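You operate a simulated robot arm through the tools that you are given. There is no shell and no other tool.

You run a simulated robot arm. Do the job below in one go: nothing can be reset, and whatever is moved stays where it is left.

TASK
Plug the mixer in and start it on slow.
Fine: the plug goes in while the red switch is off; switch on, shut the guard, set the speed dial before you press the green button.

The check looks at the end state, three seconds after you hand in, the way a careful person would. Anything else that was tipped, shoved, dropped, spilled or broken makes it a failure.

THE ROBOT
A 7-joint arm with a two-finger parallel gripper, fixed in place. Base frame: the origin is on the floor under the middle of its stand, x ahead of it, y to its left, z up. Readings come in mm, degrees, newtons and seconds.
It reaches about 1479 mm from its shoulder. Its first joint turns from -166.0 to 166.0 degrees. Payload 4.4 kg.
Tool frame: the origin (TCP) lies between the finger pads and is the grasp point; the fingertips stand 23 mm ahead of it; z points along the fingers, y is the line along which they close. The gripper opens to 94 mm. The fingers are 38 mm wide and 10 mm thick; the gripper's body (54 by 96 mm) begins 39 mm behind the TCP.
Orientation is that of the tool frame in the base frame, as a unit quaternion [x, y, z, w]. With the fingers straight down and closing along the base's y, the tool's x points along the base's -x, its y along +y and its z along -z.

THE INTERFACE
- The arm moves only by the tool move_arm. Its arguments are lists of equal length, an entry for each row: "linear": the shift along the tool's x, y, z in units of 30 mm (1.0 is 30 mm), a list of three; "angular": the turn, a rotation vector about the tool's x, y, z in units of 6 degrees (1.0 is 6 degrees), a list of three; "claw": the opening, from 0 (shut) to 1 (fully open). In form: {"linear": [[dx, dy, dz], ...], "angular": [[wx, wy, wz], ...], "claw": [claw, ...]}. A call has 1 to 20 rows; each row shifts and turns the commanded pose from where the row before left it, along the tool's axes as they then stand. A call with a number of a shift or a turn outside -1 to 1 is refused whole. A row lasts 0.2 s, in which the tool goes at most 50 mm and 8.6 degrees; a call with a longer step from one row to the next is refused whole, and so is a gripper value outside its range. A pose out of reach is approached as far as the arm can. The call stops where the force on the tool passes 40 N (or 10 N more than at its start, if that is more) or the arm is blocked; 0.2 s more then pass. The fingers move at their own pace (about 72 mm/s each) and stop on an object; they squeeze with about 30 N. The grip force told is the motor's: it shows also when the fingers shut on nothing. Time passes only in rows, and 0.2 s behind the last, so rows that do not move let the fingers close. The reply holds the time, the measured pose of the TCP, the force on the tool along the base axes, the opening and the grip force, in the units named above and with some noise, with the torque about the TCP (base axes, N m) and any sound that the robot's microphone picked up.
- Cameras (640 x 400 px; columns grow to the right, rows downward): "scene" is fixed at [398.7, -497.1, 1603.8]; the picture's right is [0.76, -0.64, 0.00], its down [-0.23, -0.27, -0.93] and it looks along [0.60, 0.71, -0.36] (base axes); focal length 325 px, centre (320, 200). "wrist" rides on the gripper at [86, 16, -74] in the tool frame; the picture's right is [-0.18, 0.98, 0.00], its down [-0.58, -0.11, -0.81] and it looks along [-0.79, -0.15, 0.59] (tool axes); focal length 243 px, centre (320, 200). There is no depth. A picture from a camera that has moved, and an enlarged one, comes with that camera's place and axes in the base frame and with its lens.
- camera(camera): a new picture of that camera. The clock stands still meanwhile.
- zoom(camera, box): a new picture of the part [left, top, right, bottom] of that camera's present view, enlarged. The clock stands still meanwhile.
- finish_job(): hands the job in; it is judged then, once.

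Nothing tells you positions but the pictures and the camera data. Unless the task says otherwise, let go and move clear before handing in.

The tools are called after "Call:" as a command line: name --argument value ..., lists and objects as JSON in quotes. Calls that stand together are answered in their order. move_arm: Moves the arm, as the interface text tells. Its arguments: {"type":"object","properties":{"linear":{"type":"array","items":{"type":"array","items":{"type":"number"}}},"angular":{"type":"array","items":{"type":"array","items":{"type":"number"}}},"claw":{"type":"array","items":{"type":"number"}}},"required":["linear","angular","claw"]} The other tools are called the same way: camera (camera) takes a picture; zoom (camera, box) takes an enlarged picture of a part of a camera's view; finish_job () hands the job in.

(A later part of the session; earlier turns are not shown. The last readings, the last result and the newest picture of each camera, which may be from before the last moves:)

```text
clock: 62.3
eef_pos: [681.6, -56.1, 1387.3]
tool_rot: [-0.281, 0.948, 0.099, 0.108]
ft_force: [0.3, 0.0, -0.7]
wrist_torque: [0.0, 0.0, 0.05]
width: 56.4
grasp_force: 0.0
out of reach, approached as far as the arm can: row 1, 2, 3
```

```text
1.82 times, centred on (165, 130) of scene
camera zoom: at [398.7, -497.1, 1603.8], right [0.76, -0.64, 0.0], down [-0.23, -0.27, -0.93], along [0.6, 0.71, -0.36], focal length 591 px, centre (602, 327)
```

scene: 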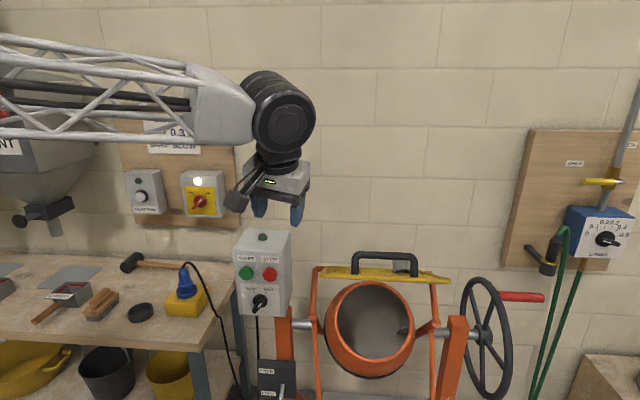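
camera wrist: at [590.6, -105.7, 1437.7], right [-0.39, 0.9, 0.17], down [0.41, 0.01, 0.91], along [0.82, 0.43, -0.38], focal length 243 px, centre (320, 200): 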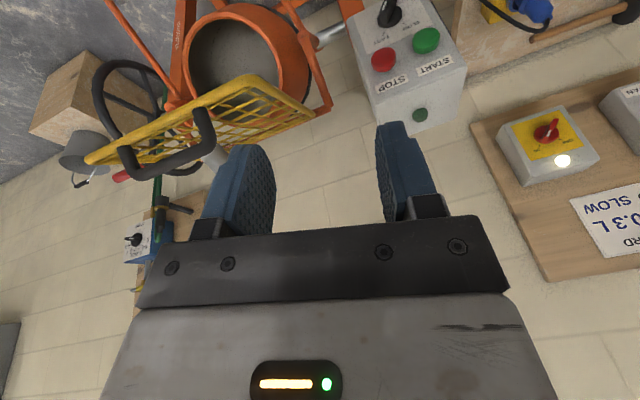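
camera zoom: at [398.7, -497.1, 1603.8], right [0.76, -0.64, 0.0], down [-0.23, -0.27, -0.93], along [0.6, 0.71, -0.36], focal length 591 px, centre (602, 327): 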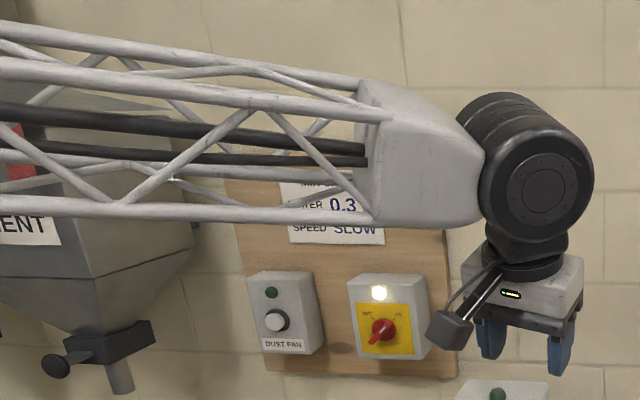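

The wrist appears to have flipped to a near-limit branch during the knob turn. I'll unwind it: bring the tool level facing the wall, then yaw it back in line with the arm, well above everything.

Call:
move_arm --linear '[[0, 0, 0], [0, 0, 0], [0, 0, 0], [0, 0, 0], [0, 0, 0], [0, 0, 0], [0, 0, 0], [0, 0, 0], [0, 0, 0], [0, 0, 0], [0, 0, 0], [0, 0, 0], [0, 0, 0]]' --angular '[[-0.0595, -0.944, -0.171], [-0.0595, -0.944, -0.171], [-0.0595, -0.944, -0.171], [-0.0595, -0.944, -0.171], [-0.0595, -0.944, -0.171], [-0.0595, -0.944, -0.171], [-0.0595, -0.944, -0.171], [-0.0595, -0.944, -0.171], [-0.0595, -0.944, -0.171], [-0.0595, -0.944, -0.171], [-0.0595, -0.944, -0.171], [-0.0595, -0.944, -0.171], [-0.0595, -0.944, -0.171]]' --claw '[0.6, 0.6, 0.6, 0.6, 0.6, 0.6, 0.6, 0.6, 0.6, 0.6, 0.6, 0.6, 0.6]'

Call:
camera --camera "scene"

```text
clock: 65.1
eef_pos: [680.3, -55.3, 1389.4]
tool_rot: [-0.273, 0.652, 0.272, 0.653]
ft_force: [0.2, -0.3, 0.7]
wrist_torque: [0.01, 0.03, -0.03]
width: 56.4
grasp_force: 0.0
```

```text
taken
```

scene: 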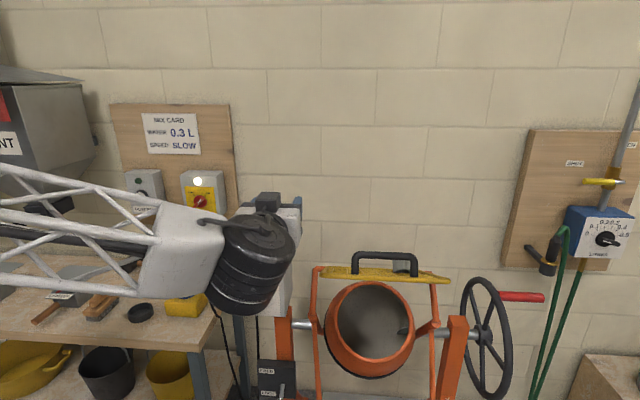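

No limits hit. Next I'll move forward a bit and yaw the tool in line with the arm.

Call:
move_arm --linear '[[0, 0.145, 0.92], [0, 0.145, 0.92], [0, 0.145, 0.92], [0, 0.145, 0.92], [0, 0.145, 0.92], [0, 0.145, 0.92], [0, 0, 0], [0, 0, 0], [0, 0, 0], [0, 0, 0], [0, 0, 0], [0, 0, 0], [0, 0, 0]]' --angular '[[0, 0, 0], [0, 0, 0], [0, 0, 0], [0, 0, 0], [0, 0, 0], [0, 0, 0], [0.93, 0, 0], [0.93, 0, 0], [0.93, 0, 0], [0.93, 0, 0], [0.93, 0, 0], [0.93, 0, 0], [0.93, 0, 0]]' --claw '[0.6, 0.6, 0.6, 0.6, 0.6, 0.6, 0.6, 0.6, 0.6, 0.6, 0.6, 0.6, 0.6]'

Call:
camera --camera "scene"

```text
clock: 67.9
eef_pos: [778.4, 81.4, 1386.9]
tool_rot: [-0.038, 0.706, 0.036, 0.706]
ft_force: [1.0, -0.1, 0.9]
wrist_torque: [0.01, -0.01, -0.02]
width: 56.5
grasp_force: 0.0
```

```text
taken
```

scene: 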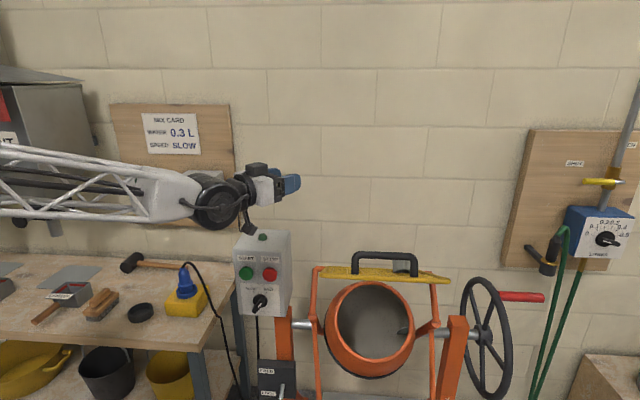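

Call:
move_arm --linear '[[0, 0, 0], [0, 0, 0], [0, 0, 0], [0, 0, 0], [0, 0, 0], [0, 0, 0], [0, 0, 0], [0, 0, 0], [0, 0, 0], [0, 0, 0]]' --angular '[[0, 1, 0], [0, 1, 0], [0, 1, 0], [0, 1, 0], [0, 1, 0], [0, 1, 0], [0, 1, 0], [0, 1, 0], [0, 1, 0], [0, 1, 0]]' --claw '[0.6, 0.6, 0.6, 0.6, 0.6, 0.6, 0.6, 0.6, 0.6, 0.6]'

Call:
camera --camera "scene"

Call:
camera --camera "wrist"

```text
clock: 70.1
eef_pos: [780.4, 80.3, 1387.8]
tool_rot: [-0.05, 0.965, 0.012, 0.258]
ft_force: [-0.1, 0.0, 0.2]
wrist_torque: [0.01, 0.0, 0.03]
width: 56.4
grasp_force: 0.1
```

```text
taken
```

scene: 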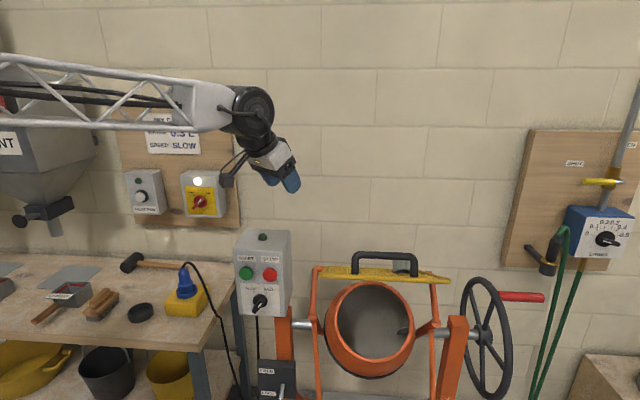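

```text
taken
camera wrist: at [666.9, 84.2, 1409.2], right [0.06, 0.99, 0.09], down [0.11, -0.1, 0.99], along [0.99, -0.04, -0.12], focal length 243 px, centre (320, 200)
```

wrist: 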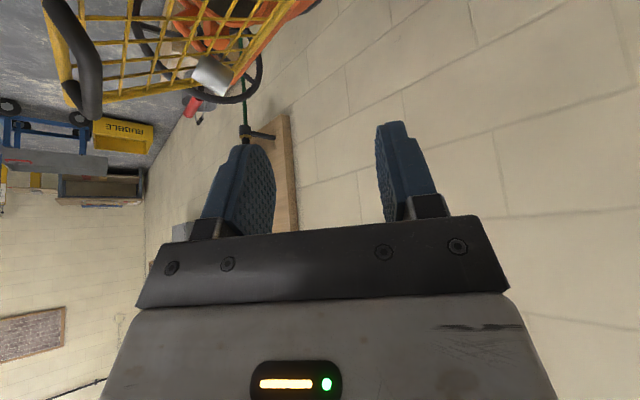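

The wrist is back in a healthy configuration. I'll tilt to straight down and yaw so the fingers close along the wall-normal direction, ready to come down over the guard's handle bar.

Call:
move_arm --linear '[[0, 0, 0], [0, 0, 0], [0, 0, 0], [0, 0, 0], [0, 0, 0], [0, 0, 0], [0, 0, 0], [0, 0, 0], [0, 0, 0], [0, 0, 0], [0, 0, 0], [0, 0, 0], [0, 0, 0], [0, 0, 0]]' --angular '[[0, 1, 0], [0, 1, 0], [0, 1, 0], [0, 1, 0], [0, 1, 0], [0, 0, 0.944], [0, 0, 0.944], [0, 0, 0.944], [0, 0, 0.944], [0, 0, 0.944], [0, 0, 0.944], [0, 0, 0.944], [0, 0, 0.944], [0, 0, 0.944]]' --claw '[0.6, 0.6, 0.6, 0.6, 0.6, 0.6, 0.6, 0.6, 0.6, 0.6, 0.6, 0.6, 0.6, 0.6]'

Call:
camera --camera "scene"

Call:
camera --camera "wrist"

```text
clock: 73.1
eef_pos: [781.0, 82.1, 1387.8]
tool_rot: [0.383, 0.924, 0.0, 0.001]
ft_force: [-0.4, -1.0, -0.2]
wrist_torque: [0.0, 0.0, -0.03]
width: 56.3
grasp_force: 0.0
```

```text
taken
```

scene: 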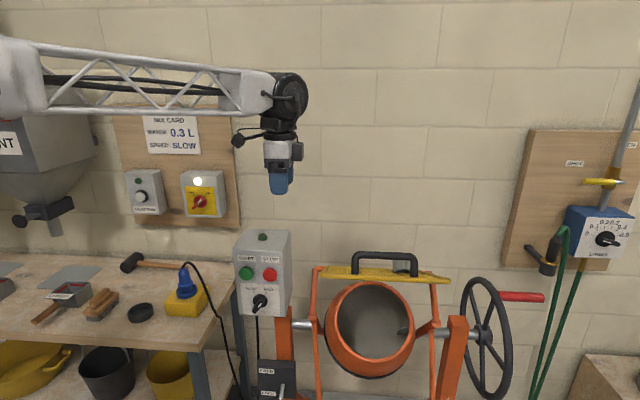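

```text
taken
camera wrist: at [731.0, 152.6, 1461.7], right [0.83, 0.56, 0.0], down [0.33, -0.49, 0.81], along [0.46, -0.67, -0.59], focal length 243 px, centre (320, 200)
```

wrist: 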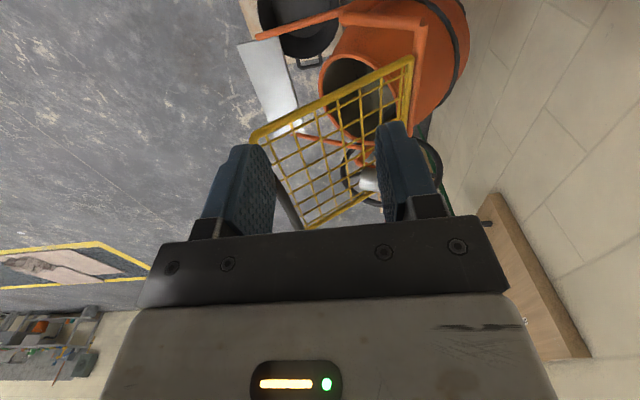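

Call:
zoom --camera "wrist" --box '[230, 40, 450, 240]'

```text
2.00 times, centred on (340, 140) of wrist
camera zoom: at [731.0, 152.6, 1461.7], right [0.83, 0.56, 0.0], down [0.33, -0.49, 0.81], along [0.46, -0.67, -0.59], focal length 485 px, centre (280, 320)
```

zoom: 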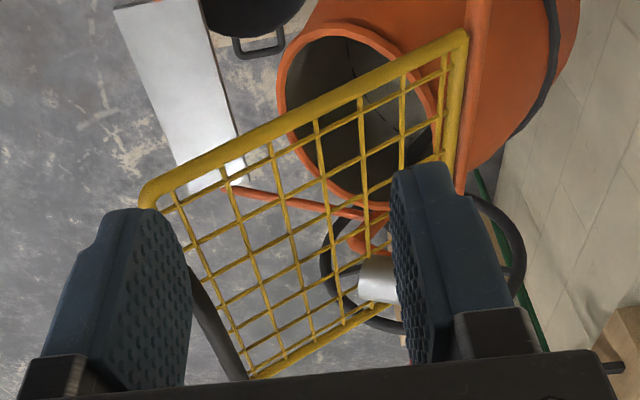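

The gripper is cleanly vertical again. I'll move to about 55 mm above the handle bar's middle, then check alignment end-on with the wrist camera.

Call:
move_arm --linear '[[-0.827, -0.34, 0.1], [-0.827, -0.34, 0.1], [-0.827, -0.34, 0.1], [-0.827, -0.34, 0.1], [-0.827, -0.34, 0.1], [-0.827, -0.34, 0.1], [-0.827, -0.34, 0.1], [-0.827, -0.34, 0.1], [-0.827, -0.34, 0.1]]' --angular '[[0, 0, 0], [0, 0, 0], [0, 0, 0], [0, 0, 0], [0, 0, 0], [0, 0, 0], [0, 0, 0], [0, 0, 0], [0, 0, 0]]' --claw '[0.6, 0.6, 0.6, 0.6, 0.6, 0.6, 0.6, 0.6, 0.6]'

Call:
camera --camera "wrist"

Call:
zoom --camera "scene" --box '[300, 160, 470, 300]'

```text
clock: 75.1
eef_pos: [871.9, -140.8, 1361.1]
tool_rot: [0.382, 0.924, 0.001, 0.001]
ft_force: [-0.3, 0.3, 0.1]
wrist_torque: [-0.01, 0.02, 0.01]
width: 56.5
grasp_force: 0.0
```

```text
taken
camera wrist: at [822.1, -69.7, 1435.7], right [0.82, 0.57, 0.0], down [0.33, -0.49, 0.81], along [0.46, -0.67, -0.59], focal length 243 px, centre (320, 200)
```

wrist: 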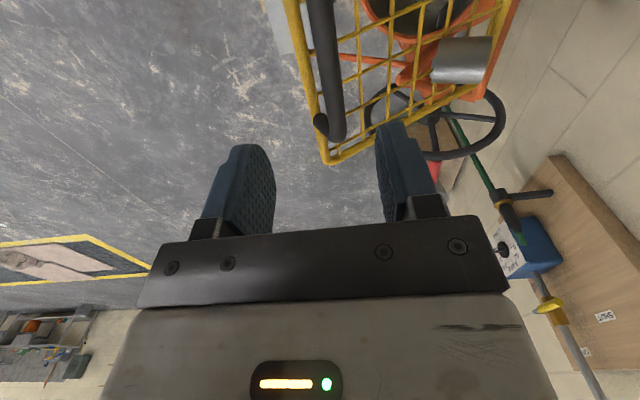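

```text
2.86 times, centred on (385, 230) of scene
camera zoom: at [398.7, -497.1, 1603.8], right [0.76, -0.64, 0.0], down [-0.23, -0.27, -0.93], along [0.6, 0.71, -0.36], focal length 929 px, centre (134, 114)
```

zoom: 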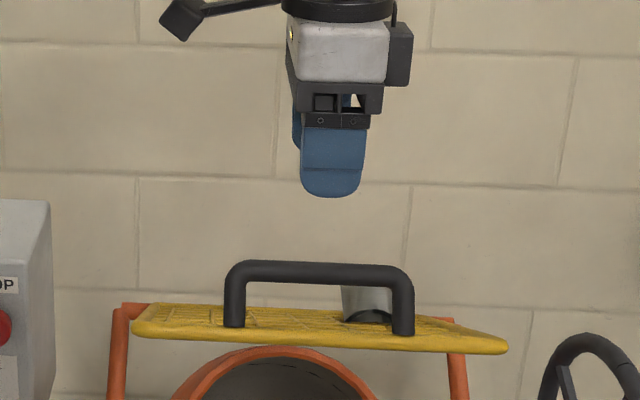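

Call:
zoom --camera "wrist" --box '[250, 0, 450, 180]'

```text
2.22 times, centred on (350, 90) of wrist
camera zoom: at [822.1, -69.7, 1435.7], right [0.82, 0.57, 0.0], down [0.33, -0.49, 0.81], along [0.46, -0.67, -0.59], focal length 539 px, centre (253, 444)
```

zoom: 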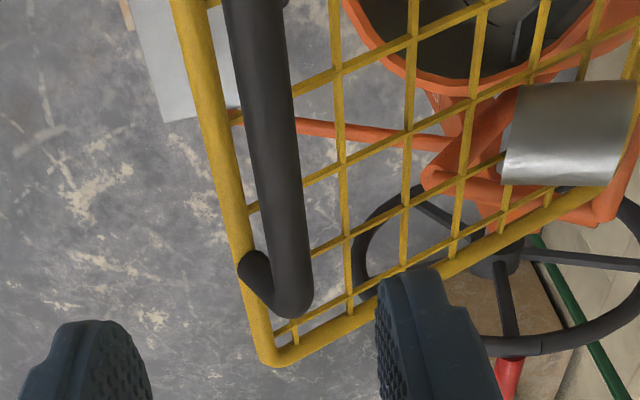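

The bar is about 7 mm further toward the wall than my centre line. I'll correct, narrow the opening and descend most of the way, then check.

Call:
move_arm --linear '[[0.2, 0.233, 0], [0, 0, 0.5], [0, 0, 0.5], [0, 0, 0.5], [0, 0, 0.4]]' --angular '[[0, 0, 0], [0, 0, 0], [0, 0, 0], [0, 0, 0], [0, 0, 0]]' --claw '[0.5, 0.5, 0.5, 0.5, 0.5]'

Call:
camera --camera "wrist"

Call:
zoom --camera "scene" --box '[320, 200, 450, 300]'

```text
clock: 76.3
eef_pos: [871.8, -134.3, 1304.7]
tool_rot: [0.382, 0.924, 0.0, 0.001]
ft_force: [-0.7, 0.2, 0.2]
wrist_torque: [0.05, 0.01, -0.01]
width: 47.0
grasp_force: 0.0
```

```text
taken
camera wrist: at [823.2, -61.9, 1378.4], right [0.82, 0.57, 0.0], down [0.33, -0.49, 0.81], along [0.46, -0.67, -0.59], focal length 243 px, centre (320, 200)
```

wrist: 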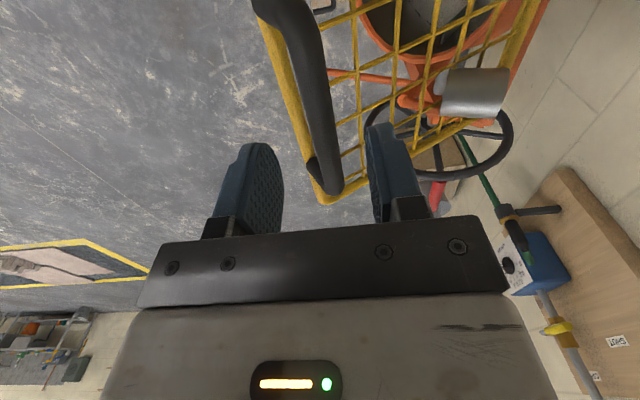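

```text
4.00 times, centred on (385, 250) of scene
camera zoom: at [398.7, -497.1, 1603.8], right [0.76, -0.64, 0.0], down [-0.23, -0.27, -0.93], along [0.6, 0.71, -0.36], focal length 1300 px, centre (60, 0)
```

zoom: 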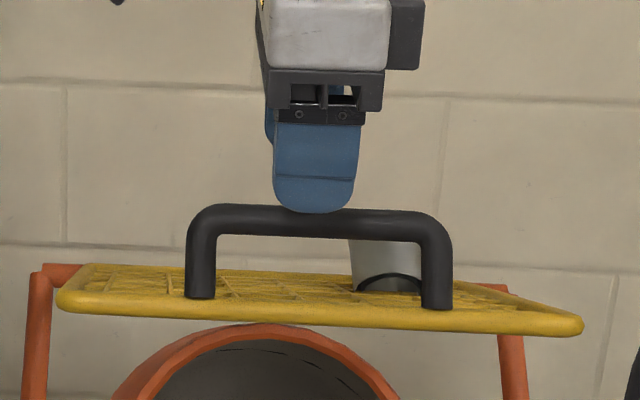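

Call:
move_arm --linear '[[0, -0.06, 0.4], [0, 0, 0.4], [0, 0, 0.4]]' --angular '[[0, 0, 0], [0, 0, 0], [0, 0, 0]]' --claw '[0.5, 0.5, 0.5]'

Call:
camera --camera "wrist"

Call:
zoom --camera "scene" --box '[320, 200, 450, 300]'

```text
clock: 77.1
eef_pos: [871.6, -135.6, 1268.6]
tool_rot: [0.382, 0.924, -0.001, 0.0]
ft_force: [0.4, 1.2, -0.5]
wrist_torque: [-0.03, 0.02, -0.03]
width: 47.2
grasp_force: 0.0
```

```text
taken
camera wrist: at [822.2, -62.7, 1342.2], right [0.82, 0.57, 0.0], down [0.33, -0.49, 0.81], along [0.46, -0.67, -0.59], focal length 243 px, centre (320, 200)
```

wrist: 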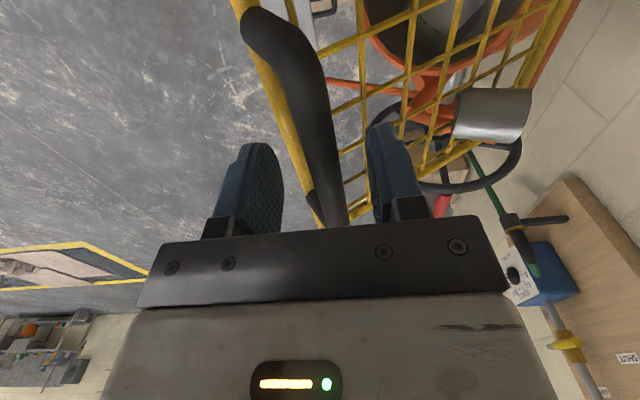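

```text
4.00 times, centred on (385, 250) of scene
camera zoom: at [398.7, -497.1, 1603.8], right [0.76, -0.64, 0.0], down [-0.23, -0.27, -0.93], along [0.6, 0.71, -0.36], focal length 1300 px, centre (60, 0)
```

zoom: 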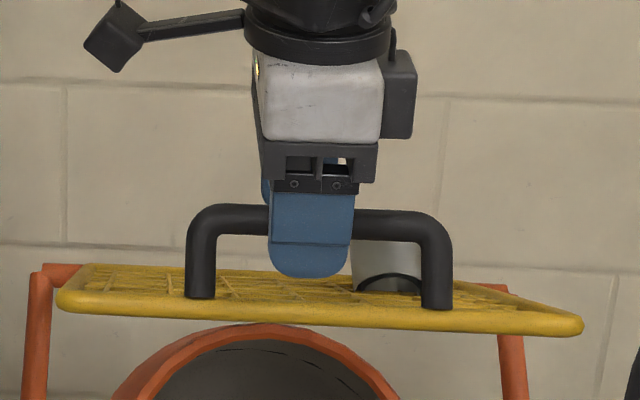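

The bar sits between the fingers. I'll close on it.

Call:
move_arm --linear '[[0, 0, 0], [0, 0, 0], [0, 0, 0]]' --angular '[[0, 0, 0], [0, 0, 0], [0, 0, 0]]' --claw '[0.25, 0, 0]'

Call:
camera --camera "wrist"

```text
clock: 77.9
eef_pos: [871.9, -135.6, 1267.6]
tool_rot: [0.381, 0.924, 0.0, 0.0]
ft_force: [0.9, 5.7, -7.8]
wrist_torque: [0.14, 0.14, -1.34]
width: 15.4
grasp_force: 45.6
```

```text
taken
camera wrist: at [822.6, -62.5, 1341.5], right [0.82, 0.57, 0.0], down [0.34, -0.49, 0.81], along [0.46, -0.67, -0.59], focal length 243 px, centre (320, 200)
```

wrist: 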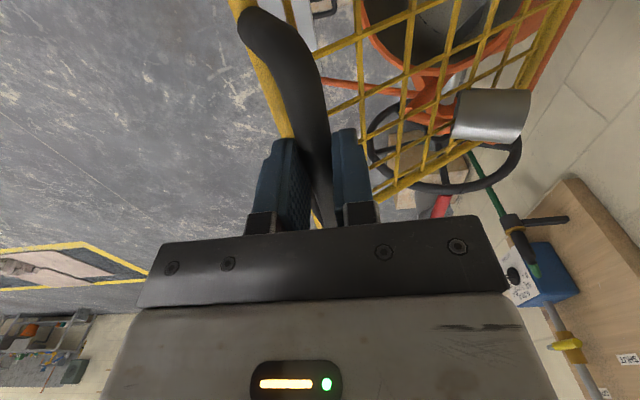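

Gripped the bar at 15.4 mm. I'll swing the guard down along its hinge arc, rotating the tool with it, starting with 15° to check the forces.

Call:
move_arm --linear '[[0, -0.234, 0.3], [0, -0.234, 0.3], [0, -0.467, 0.601], [0, -0.467, 0.601]]' --angular '[[-0.417, 0, 0], [-0.417, 0, 0], [-0.833, 0, 0], [-0.833, 0, 0]]' --claw '[0, 0, 0, 0]'

Call:
zoom --camera "scene" --box '[280, 200, 480, 380]'

```text
clock: 78.9
eef_pos: [844.9, -161.2, 1209.7]
tool_rot: [0.379, 0.916, 0.12, 0.052]
ft_force: [5.6, -30.1, 7.4]
wrist_torque: [0.15, 0.51, -1.1]
width: 15.5
grasp_force: 45.4
```

```text
2.22 times, centred on (380, 290) of scene
camera zoom: at [398.7, -497.1, 1603.8], right [0.76, -0.64, 0.0], down [-0.23, -0.27, -0.93], along [0.6, 0.71, -0.36], focal length 722 px, centre (187, 0)
```

zoom: 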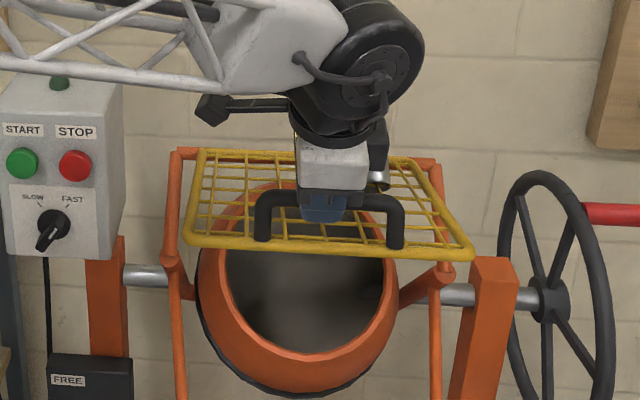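

The guard follows freely; I feel a side load of about 25 N along the bar and 19 N radially outward, so my hinge estimate is slightly off. I'll correct and continue.

Call:
move_arm --linear '[[-0.08, -0.05, -0.043], [-0.015, -0.487, 0.59], [-0.015, -0.487, 0.59], [-0.015, -0.487, 0.59]]' --angular '[[0, 0, 0], [-0.833, 0, 0], [-0.833, 0, 0], [-0.833, 0, 0]]' --claw '[0, 0, 0, 0]'

```text
clock: 80.1
eef_pos: [828.6, -177.6, 1144.5]
tool_rot: [0.369, 0.893, 0.239, 0.098]
ft_force: [0.3, 12.4, -3.0]
wrist_torque: [0.18, -0.05, -1.31]
width: 15.7
grasp_force: 44.7
stopped in row 4: the force on the tool passed its limit at 44 N (the readings are from after the stop); the commanded pose is now the measured one
```

The tool stopped on force, likely because the tight grip over-constrains the bar. I'll loosen to a cage around the bar so only one finger pushes it, and continue along the arc.

Call:
move_arm --linear '[[0, 0, 0], [0, 0, 0]]' --angular '[[0, 0, 0], [0, 0, 0]]' --claw '[0.25, 0.25]'

Call:
camera --camera "wrist"

Call:
zoom --camera "scene" --box '[280, 200, 480, 380]'

```text
clock: 80.7
eef_pos: [829.1, -178.4, 1144.7]
tool_rot: [0.369, 0.893, 0.24, 0.099]
ft_force: [-0.1, -0.6, 0.6]
wrist_torque: [-0.03, -0.05, -0.01]
width: 23.2
grasp_force: 0.1
```

```text
taken
camera wrist: at [752.0, -135.0, 1217.4], right [0.73, 0.47, 0.49], down [0.06, -0.76, 0.64], along [0.68, -0.44, -0.59], focal length 243 px, centre (320, 200)
```

wrist: 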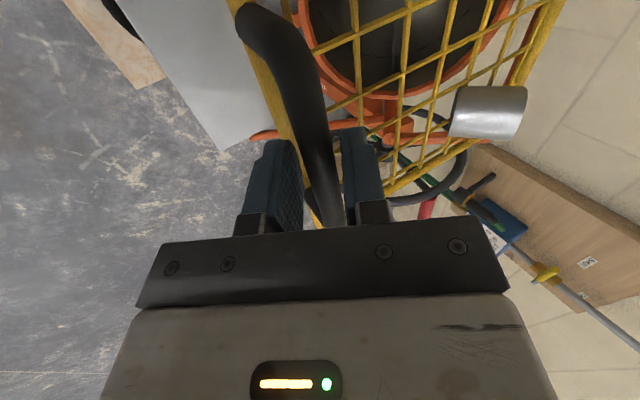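

```text
2.22 times, centred on (380, 290) of scene
camera zoom: at [398.7, -497.1, 1603.8], right [0.76, -0.64, 0.0], down [-0.23, -0.27, -0.93], along [0.6, 0.71, -0.36], focal length 722 px, centre (187, 0)
```

zoom: 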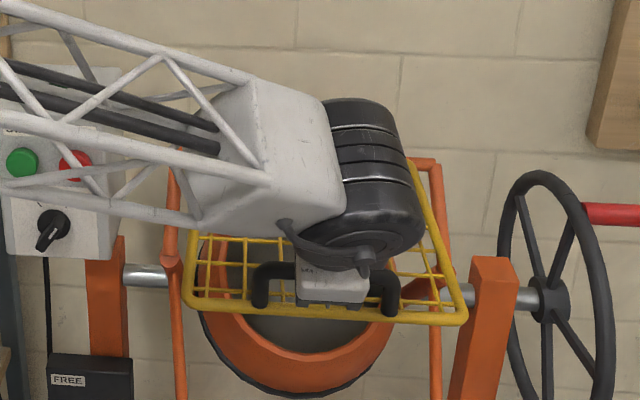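

Force is zero and the guard stays put. Continuing along the arc with the loose cage.

Call:
move_arm --linear '[[0, -0.482, 0.588], [0, -0.482, 0.588], [0, -0.482, 0.588], [0, -0.482, 0.588]]' --angular '[[-0.833, 0, 0], [-0.833, 0, 0], [-0.833, 0, 0], [-0.833, 0, 0]]' --claw '[0.25, 0.25, 0.25, 0.25]'

Call:
camera --camera "wrist"

Call:
zoom --camera "scene" --box '[280, 200, 480, 380]'

```text
clock: 81.7
eef_pos: [826.1, -182.0, 1054.7]
tool_rot: [0.346, 0.837, 0.391, 0.162]
ft_force: [-0.3, -0.1, 0.5]
wrist_torque: [-0.07, 0.03, -0.02]
width: 23.6
grasp_force: 0.1
```

```text
taken
camera wrist: at [733.0, -154.2, 1115.0], right [0.58, 0.32, 0.75], down [-0.07, -0.9, 0.43], along [0.81, -0.31, -0.49], focal length 243 px, centre (320, 200)
```

wrist: 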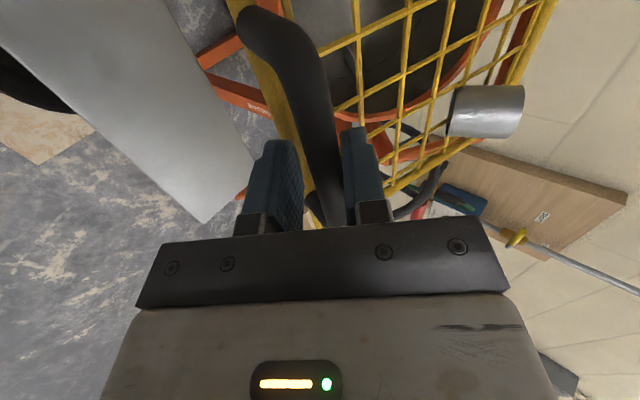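

```text
2.22 times, centred on (380, 290) of scene
camera zoom: at [398.7, -497.1, 1603.8], right [0.76, -0.64, 0.0], down [-0.23, -0.27, -0.93], along [0.6, 0.71, -0.36], focal length 722 px, centre (187, 0)
```

zoom: 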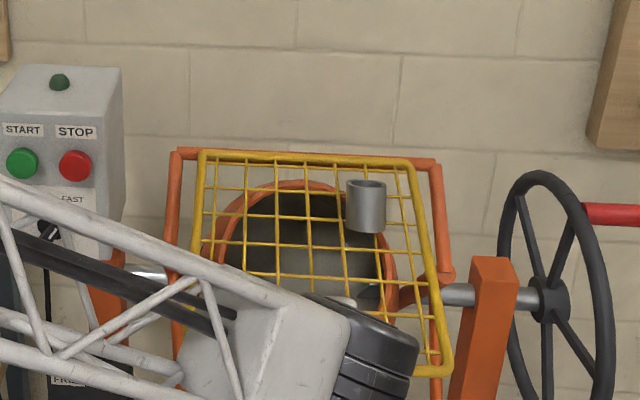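

The guard is coming down over the drum mouth, with no force. Continuing.

Call:
move_arm --linear '[[0, -0.482, 0.588], [0, -0.482, 0.588], [0, -0.482, 0.588]]' --angular '[[-0.833, 0, 0], [-0.833, 0, 0], [-0.833, 0, 0]]' --claw '[0.25, 0.25, 0.25]'

Call:
camera --camera "wrist"

Call:
zoom --camera "scene" --box '[280, 220, 480, 400]'

```text
clock: 82.5
eef_pos: [840.4, -166.8, 989.7]
tool_rot: [0.323, 0.779, 0.498, 0.205]
ft_force: [0.5, 0.2, 0.2]
wrist_torque: [0.01, -0.02, 0.04]
width: 23.6
grasp_force: 0.0
```

```text
taken
camera wrist: at [736.3, -150.2, 1034.1], right [0.42, 0.16, 0.89], down [-0.14, -0.96, 0.24], along [0.9, -0.22, -0.38], focal length 243 px, centre (320, 200)
```

wrist: 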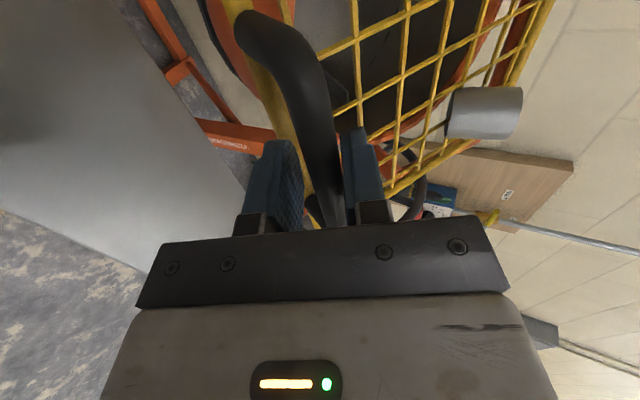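

```text
2.22 times, centred on (380, 310) of scene
camera zoom: at [398.7, -497.1, 1603.8], right [0.76, -0.64, 0.0], down [-0.23, -0.27, -0.93], along [0.6, 0.71, -0.36], focal length 722 px, centre (187, -44)
```

zoom: 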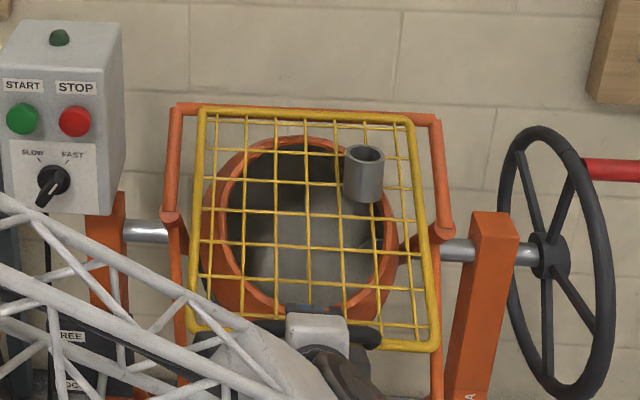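

The guard is about 65° down and still moving freely. There's a grey tray below at about z = 894, so before finishing I'll tilt the gripper steeper about the bar to keep its body clear of that tray.

Call:
move_arm --linear '[[0, 0.031, 0], [0, 0.031, 0], [0, 0.031, 0], [0, 0.031, 0], [0, 0.031, 0], [0, 0.031, 0]]' --angular '[[0.97, 0, 0], [0.97, 0, 0], [0.97, 0, 0], [0.97, 0, 0], [0.97, 0, 0], [0.97, 0, 0]]' --claw '[0.27, 0.27, 0.27, 0.27, 0.27, 0.27]'

Call:
camera --camera "wrist"

Call:
camera --camera "scene"

```text
clock: 83.9
eef_pos: [841.6, -165.7, 991.7]
tool_rot: [0.369, 0.893, 0.239, 0.099]
ft_force: [0.3, -0.7, 0.0]
wrist_torque: [0.0, -0.01, -0.02]
width: 25.4
grasp_force: 0.0
```

```text
taken
camera wrist: at [764.9, -121.8, 1064.9], right [0.73, 0.47, 0.49], down [0.06, -0.76, 0.64], along [0.68, -0.44, -0.59], focal length 243 px, centre (320, 200)
```

wrist: 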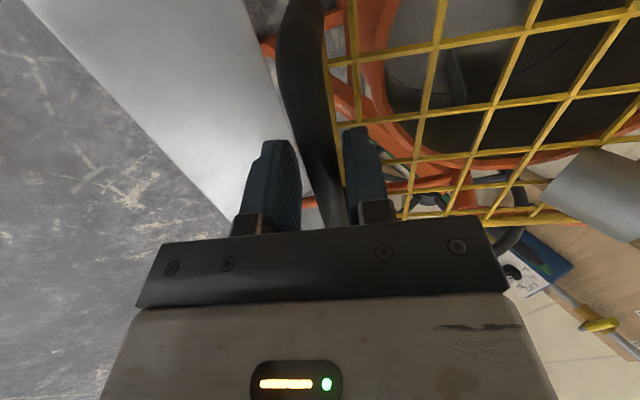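

```text
taken
```

scene: 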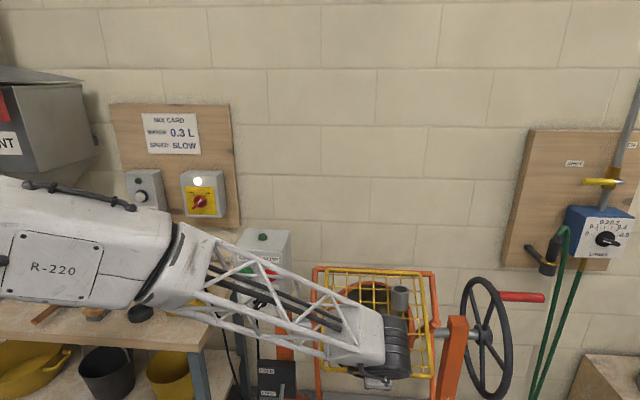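

Force is still zero and the bar is between the fingers. I'll grip it again and push the guard down its last 20–25° in small steps.

Call:
move_arm --linear '[[0, 0, 0], [0, 0, 0], [0, -0.04, 0.74]]' --angular '[[0, 0, 0], [0, 0, 0], [0, 0, 0]]' --claw '[0.1, 0, 0]'

Call:
move_arm --linear '[[0, 0.026, 0.74]]' --angular '[[0, 0, 0]]' --claw '[0]'

Call:
camera --camera "wrist"

Call:
zoom --camera "scene" --box '[280, 240, 480, 400]'

```text
clock: 84.7
eef_pos: [849.2, -157.7, 973.9]
tool_rot: [0.369, 0.893, 0.239, 0.098]
ft_force: [23.0, 5.8, 10.7]
wrist_torque: [0.87, 0.35, 0.36]
width: 15.6
grasp_force: 44.9
```

```text
clock: 85.1
eef_pos: [853.6, -152.8, 962.2]
tool_rot: [0.368, 0.893, 0.239, 0.1]
ft_force: [-16.7, -6.5, 8.3]
wrist_torque: [0.05, 0.12, -0.09]
width: 15.4
grasp_force: 45.3
stopped in row 1: the force on the tool passed its limit at 63 N (the readings are from after the stop); the commanded pose is now the measured one
```

```text
taken
camera wrist: at [776.4, -109.6, 1033.8], right [0.73, 0.47, 0.49], down [0.06, -0.76, 0.64], along [0.68, -0.44, -0.58], focal length 243 px, centre (320, 200)
```

wrist: 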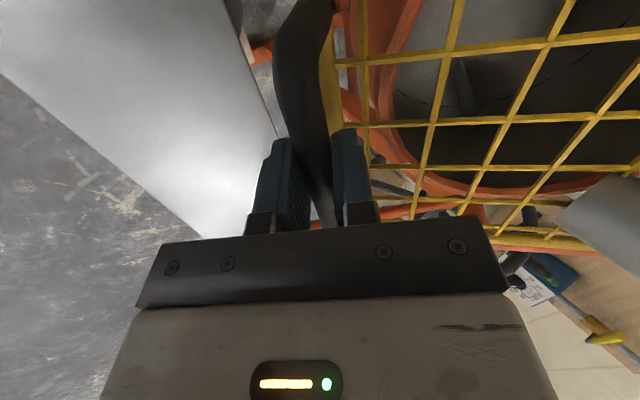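

```text
2.50 times, centred on (380, 320) of scene
camera zoom: at [398.7, -497.1, 1603.8], right [0.76, -0.64, 0.0], down [-0.23, -0.27, -0.93], along [0.6, 0.71, -0.36], focal length 813 px, centre (170, -100)
```

zoom: 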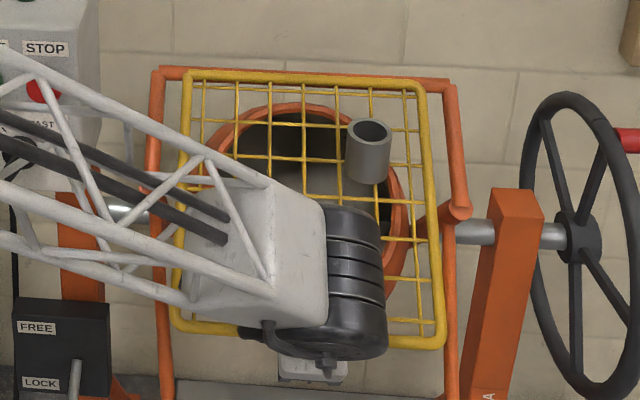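

The firm grip fights the arc again. Instead I'll release, back off slightly, and push the bar with nearly closed fingertips so it nests in a small notch between them — free to follow its own arc.

Call:
move_arm --linear '[[0, 0, 0], [0, 0, 0], [0, 0, -0.6], [0, 0, -0.7], [0, 0, 0], [0, 0, 0]]' --angular '[[0, 0, 0], [0, 0, 0], [0, 0, 0], [0, 0, 0], [0, 0, 0], [0, 0, 0]]' --claw '[0.35, 0.35, 0.35, 0.35, 0.12, 0.12]'

Call:
camera --camera "wrist"

Call:
zoom --camera "scene" --box '[280, 240, 480, 400]'

```text
clock: 86.5
eef_pos: [839.5, -166.4, 993.6]
tool_rot: [0.368, 0.893, 0.24, 0.1]
ft_force: [0.5, -0.1, 0.4]
wrist_torque: [0.01, -0.01, -0.02]
width: 11.5
grasp_force: 0.1
```

```text
taken
camera wrist: at [762.6, -123.0, 1066.8], right [0.73, 0.47, 0.49], down [0.06, -0.76, 0.64], along [0.68, -0.44, -0.58], focal length 243 px, centre (320, 200)
```

wrist: 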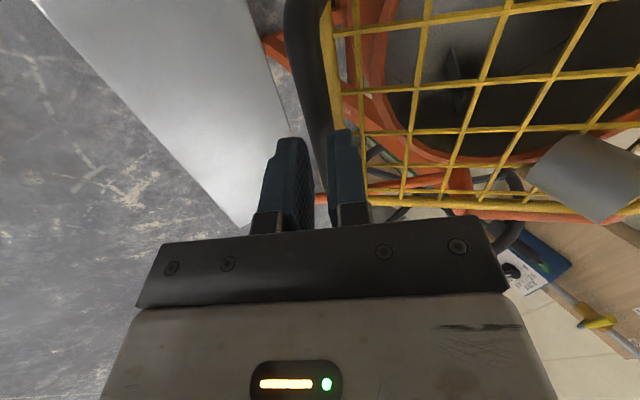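

```text
2.50 times, centred on (380, 320) of scene
camera zoom: at [398.7, -497.1, 1603.8], right [0.76, -0.64, 0.0], down [-0.23, -0.27, -0.93], along [0.6, 0.71, -0.36], focal length 813 px, centre (170, -100)
```

zoom: 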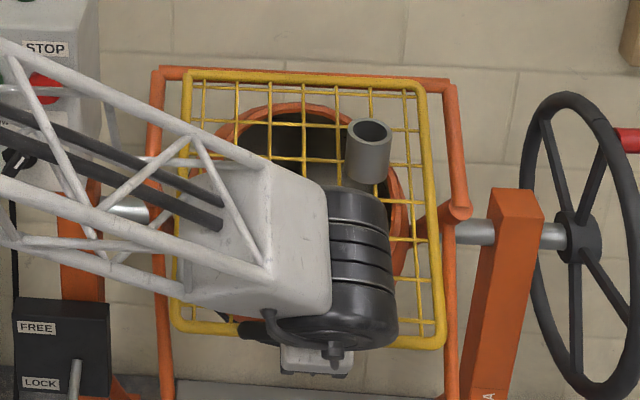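

Call:
move_arm --linear '[[0, 0, 0.4], [0, 0, 0.2], [0, 0.043, 0.59], [0, 0.087, 0.59]]' --angular '[[0, 0, 0], [0, 0, 0], [0, 0, 0], [0, 0, 0]]' --claw '[0.12, 0.12, 0.12, 0.12]'

Call:
camera --camera "wrist"

Call:
zoom --camera "scene" --box '[280, 240, 480, 400]'

```text
clock: 87.5
eef_pos: [860.0, -145.9, 948.7]
tool_rot: [0.369, 0.893, 0.239, 0.099]
ft_force: [-12.3, -15.6, -6.2]
wrist_torque: [0.22, 0.08, 0.26]
width: 20.0
grasp_force: 9.9
```

```text
taken
camera wrist: at [783.4, -102.0, 1020.6], right [0.73, 0.47, 0.49], down [0.06, -0.76, 0.64], along [0.68, -0.44, -0.59], focal length 243 px, centre (320, 200)
```

wrist: 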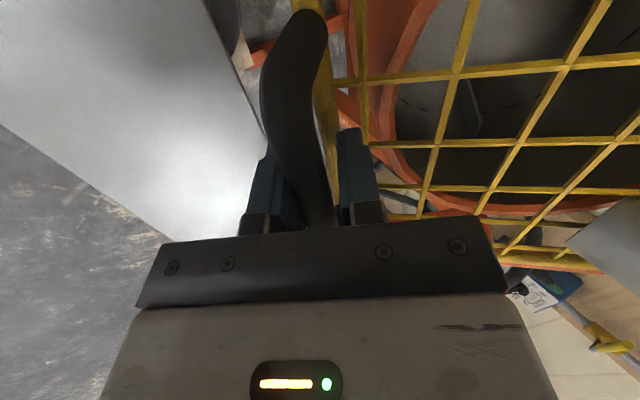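

```text
2.50 times, centred on (380, 320) of scene
camera zoom: at [398.7, -497.1, 1603.8], right [0.76, -0.64, 0.0], down [-0.23, -0.27, -0.93], along [0.6, 0.71, -0.36], focal length 813 px, centre (170, -100)
```

zoom: 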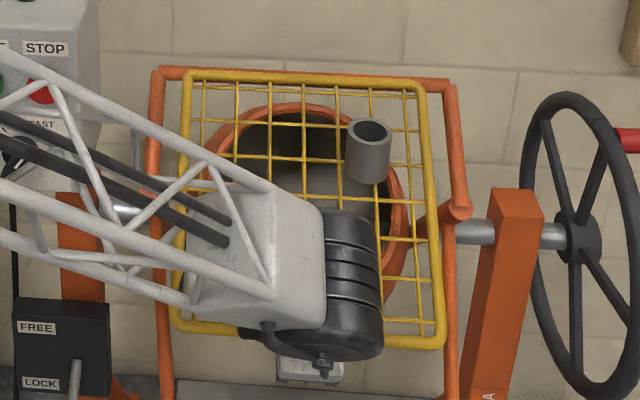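

The bar isn't moving any further and pushed the fingers apart, so the guard may already be on its stop. I'll open, back off and look at the guard from the side.

Call:
move_arm --linear '[[0, 0, 0], [0, 0, 0], [0, 0, -0.6], [0, 0, -0.8], [0, 0, -0.8], [0, 0, -0.8]]' --angular '[[0, 0, 0], [0, 0, 0], [0, 0, 0], [0, 0, 0], [0, 0, 0], [0, 0, 0]]' --claw '[0.4, 0.4, 0.4, 0.4, 0.4, 0.4]'

Call:
camera --camera "wrist"

Call:
camera --camera "scene"

```text
clock: 88.9
eef_pos: [829.6, -178.1, 1027.6]
tool_rot: [0.369, 0.892, 0.24, 0.099]
ft_force: [-1.1, 0.4, -0.2]
wrist_torque: [0.02, -0.03, -0.03]
width: 37.5
grasp_force: 0.1
```

```text
taken
camera wrist: at [752.4, -134.3, 1099.9], right [0.73, 0.47, 0.49], down [0.06, -0.76, 0.64], along [0.68, -0.44, -0.59], focal length 243 px, centre (320, 200)
```

wrist: 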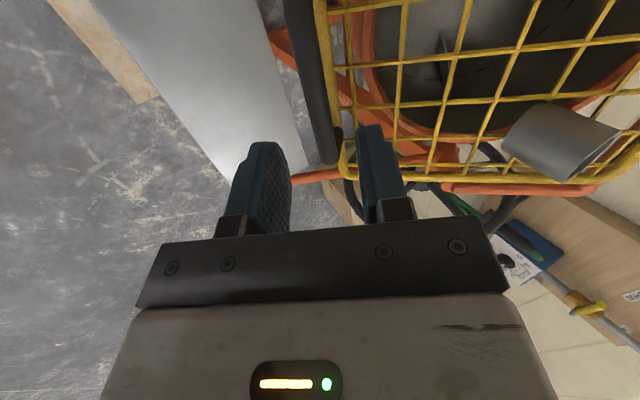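

```text
taken
```

scene: 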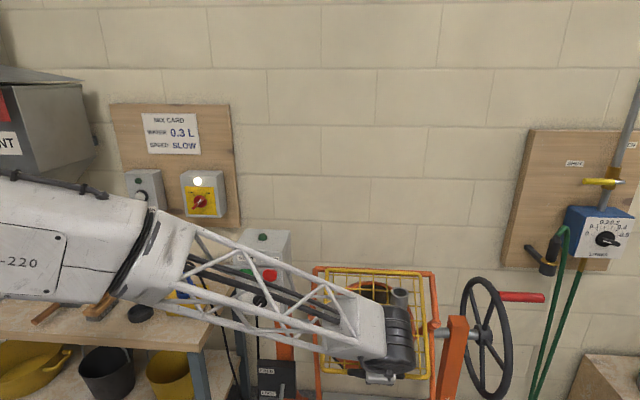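

Call:
move_arm --linear '[[0, 0.476, -0.825], [0, 0.476, -0.825], [0, 0.476, -0.825], [0, 0.476, -0.825], [0, 0.476, -0.825], [0, 0.476, -0.825], [0, 0.476, -0.825], [0.883, 0.289, 0.167], [0.883, 0.289, 0.167], [0.883, 0.289, 0.167], [0.883, 0.289, 0.167], [0.883, 0.289, 0.167], [0.883, 0.289, 0.167], [0.883, 0.289, 0.167], [0.883, 0.289, 0.167]]' --angular '[[0, 0, 0], [0, 0, 0], [0, 0, 0], [0, 0, 0], [0, 0, 0], [0, 0, 0], [0, 0, 0], [0, 0, 0], [0, 0, 0], [0, 0, 0], [0, 0, 0], [0, 0, 0], [0, 0, 0], [0, 0, 0], [0, 0, 0]]' --claw '[0.4, 0.4, 0.4, 0.4, 0.4, 0.4, 0.4, 0.4, 0.4, 0.4, 0.4, 0.4, 0.4, 0.4, 0.4]'

Call:
camera --camera "wrist"

Call:
camera --camera "scene"

```text
clock: 92.1
eef_pos: [735.8, 30.6, 1227.5]
tool_rot: [0.369, 0.892, 0.239, 0.1]
ft_force: [0.3, -0.1, -0.3]
wrist_torque: [0.01, 0.01, 0.0]
width: 37.8
grasp_force: 0.1
```

```text
taken
camera wrist: at [659.3, 73.2, 1299.9], right [0.73, 0.47, 0.49], down [0.06, -0.76, 0.64], along [0.68, -0.44, -0.58], focal length 243 px, centre (320, 200)
```

wrist: 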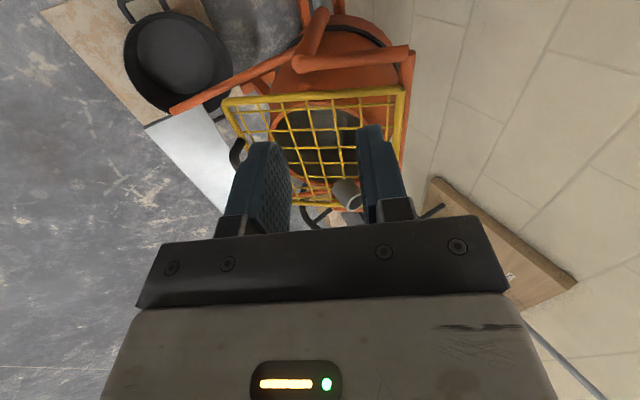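

```text
taken
```

scene: 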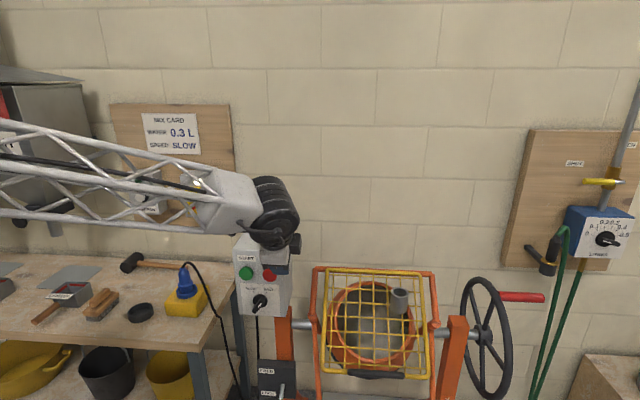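

Call:
zoom --camera "wrist" --box '[150, 0, 430, 220]'

Call:
zoom --camera "scene" --box '[290, 250, 470, 400]'

```text
1.82 times, centred on (290, 110) of wrist
camera zoom: at [659.3, 73.2, 1299.9], right [0.73, 0.47, 0.49], down [0.06, -0.76, 0.64], along [0.68, -0.44, -0.58], focal length 441 px, centre (374, 364)
```

zoom: 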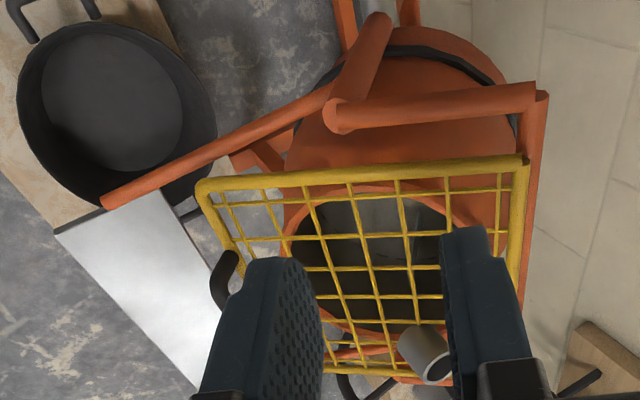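

```text
2.67 times, centred on (380, 325) of scene
camera zoom: at [398.7, -497.1, 1603.8], right [0.76, -0.64, 0.0], down [-0.23, -0.27, -0.93], along [0.6, 0.71, -0.36], focal length 867 px, centre (160, -133)
```

zoom: 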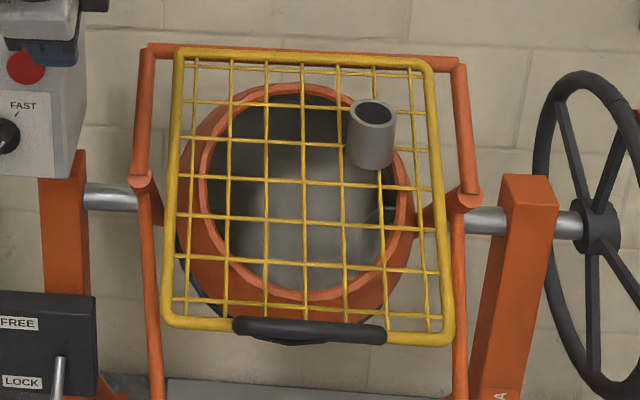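

Measured from both cameras, the guard now lies at about −41°, parallel to the frame tubes (−42°), and covers the drum mouth, so it's on its stop. The speed dial is next (about (749, 177, 1013), currently at FAST). I'll first reorient the wrist carefully at a clear spot.

Call:
move_arm --linear '[[0, 0, 0], [0, 0, 0], [0, 0, 0], [0, 0, 0], [0, 0, 0], [0.65, -0.6, -0.2], [0.65, -0.6, -0.2], [0.65, -0.6, -0.2], [0.65, -0.6, -0.2], [0, 0, 0], [0, 0, 0], [0, 0, 0], [0, 0, 0], [0, 0, 0], [0, 0, 0], [0, 0, 0], [0, 0, 0], [0, 0, 0]]' --angular '[[1, 0, 0], [1, 0, 0], [1, 0, 0], [1, 0, 0], [1, 0, 0], [0, 0, 0], [0, 0, 0], [0, 0, 0], [0, 0, 0], [0, 0, -0.98], [0, 0, -0.98], [0, 0, -0.98], [0, 0, -0.98], [0, 0, -0.98], [0, 0, -0.98], [0, 0, -0.98], [0, 0, -0.98], [0, 0, -0.98]]' --claw '[0.4, 0.4, 0.4, 0.4, 0.4, 0.4, 0.4, 0.4, 0.4, 0.4, 0.4, 0.4, 0.4, 0.4, 0.4, 0.4, 0.4, 0.4]'

Call:
camera --camera "wrist"

Call:
camera --camera "scene"

```text
clock: 95.9
eef_pos: [629.3, 32.7, 1253.1]
tool_rot: [-0.07, 0.998, -0.001, 0.001]
ft_force: [0.0, -0.1, 0.1]
wrist_torque: [0.0, 0.01, -0.02]
width: 37.5
grasp_force: 0.1
```

```text
taken
camera wrist: at [541.9, 36.2, 1326.6], right [0.04, 1.0, 0.0], down [0.59, -0.03, 0.81], along [0.81, -0.04, -0.59], focal length 243 px, centre (320, 200)
```

wrist: 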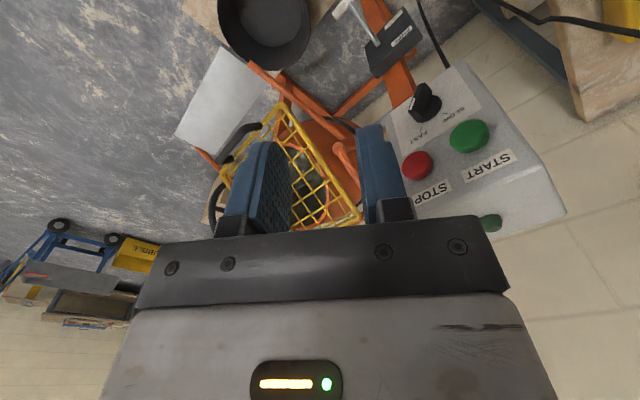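

```text
taken
```

scene: 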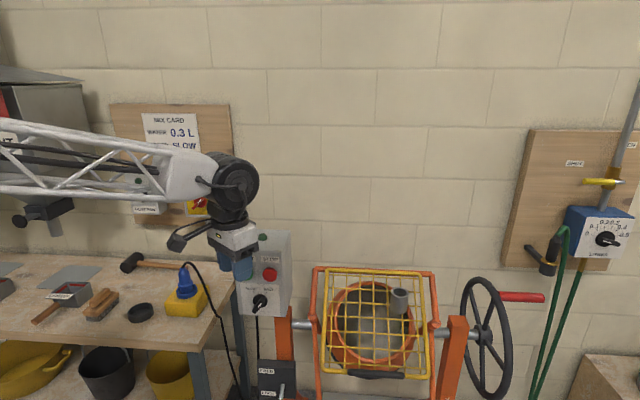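

Call:
zoom --camera "wrist" --box '[370, 50, 580, 250]'

Call:
zoom --camera "wrist" --box '[170, 40, 400, 240]'

Call:
zoom --camera "scene" --box '[220, 220, 310, 330]'

```text
2.00 times, centred on (475, 150) of wrist
camera zoom: at [541.9, 36.2, 1326.6], right [0.04, 1.0, 0.0], down [0.59, -0.03, 0.81], along [0.81, -0.04, -0.59], focal length 485 px, centre (10, 300)
```

zoom: 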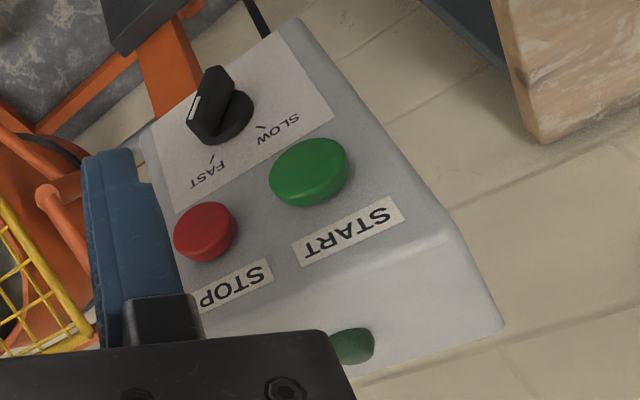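

```text
2.00 times, centred on (285, 140) of wrist
camera zoom: at [541.9, 36.2, 1326.6], right [0.04, 1.0, 0.0], down [0.59, -0.03, 0.81], along [0.81, -0.04, -0.59], focal length 485 px, centre (390, 320)
```

zoom: 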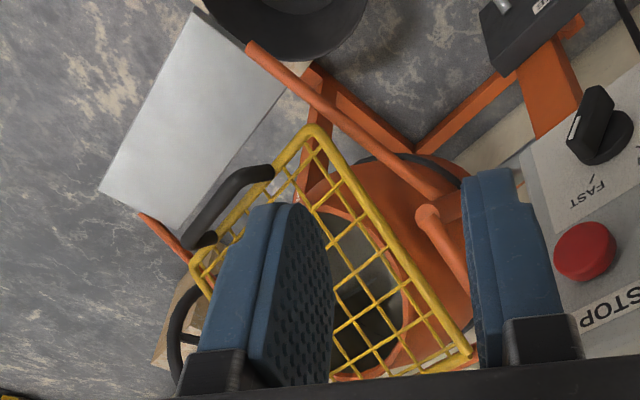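

```text
3.64 times, centred on (265, 275) of scene
camera zoom: at [398.7, -497.1, 1603.8], right [0.76, -0.64, 0.0], down [-0.23, -0.27, -0.93], along [0.6, 0.71, -0.36], focal length 1182 px, centre (520, -73)
```

zoom: 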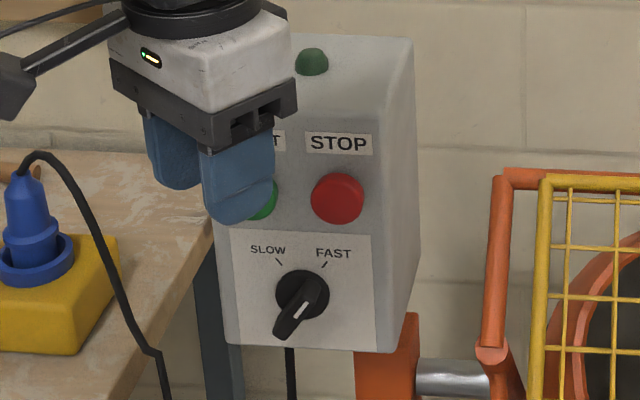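

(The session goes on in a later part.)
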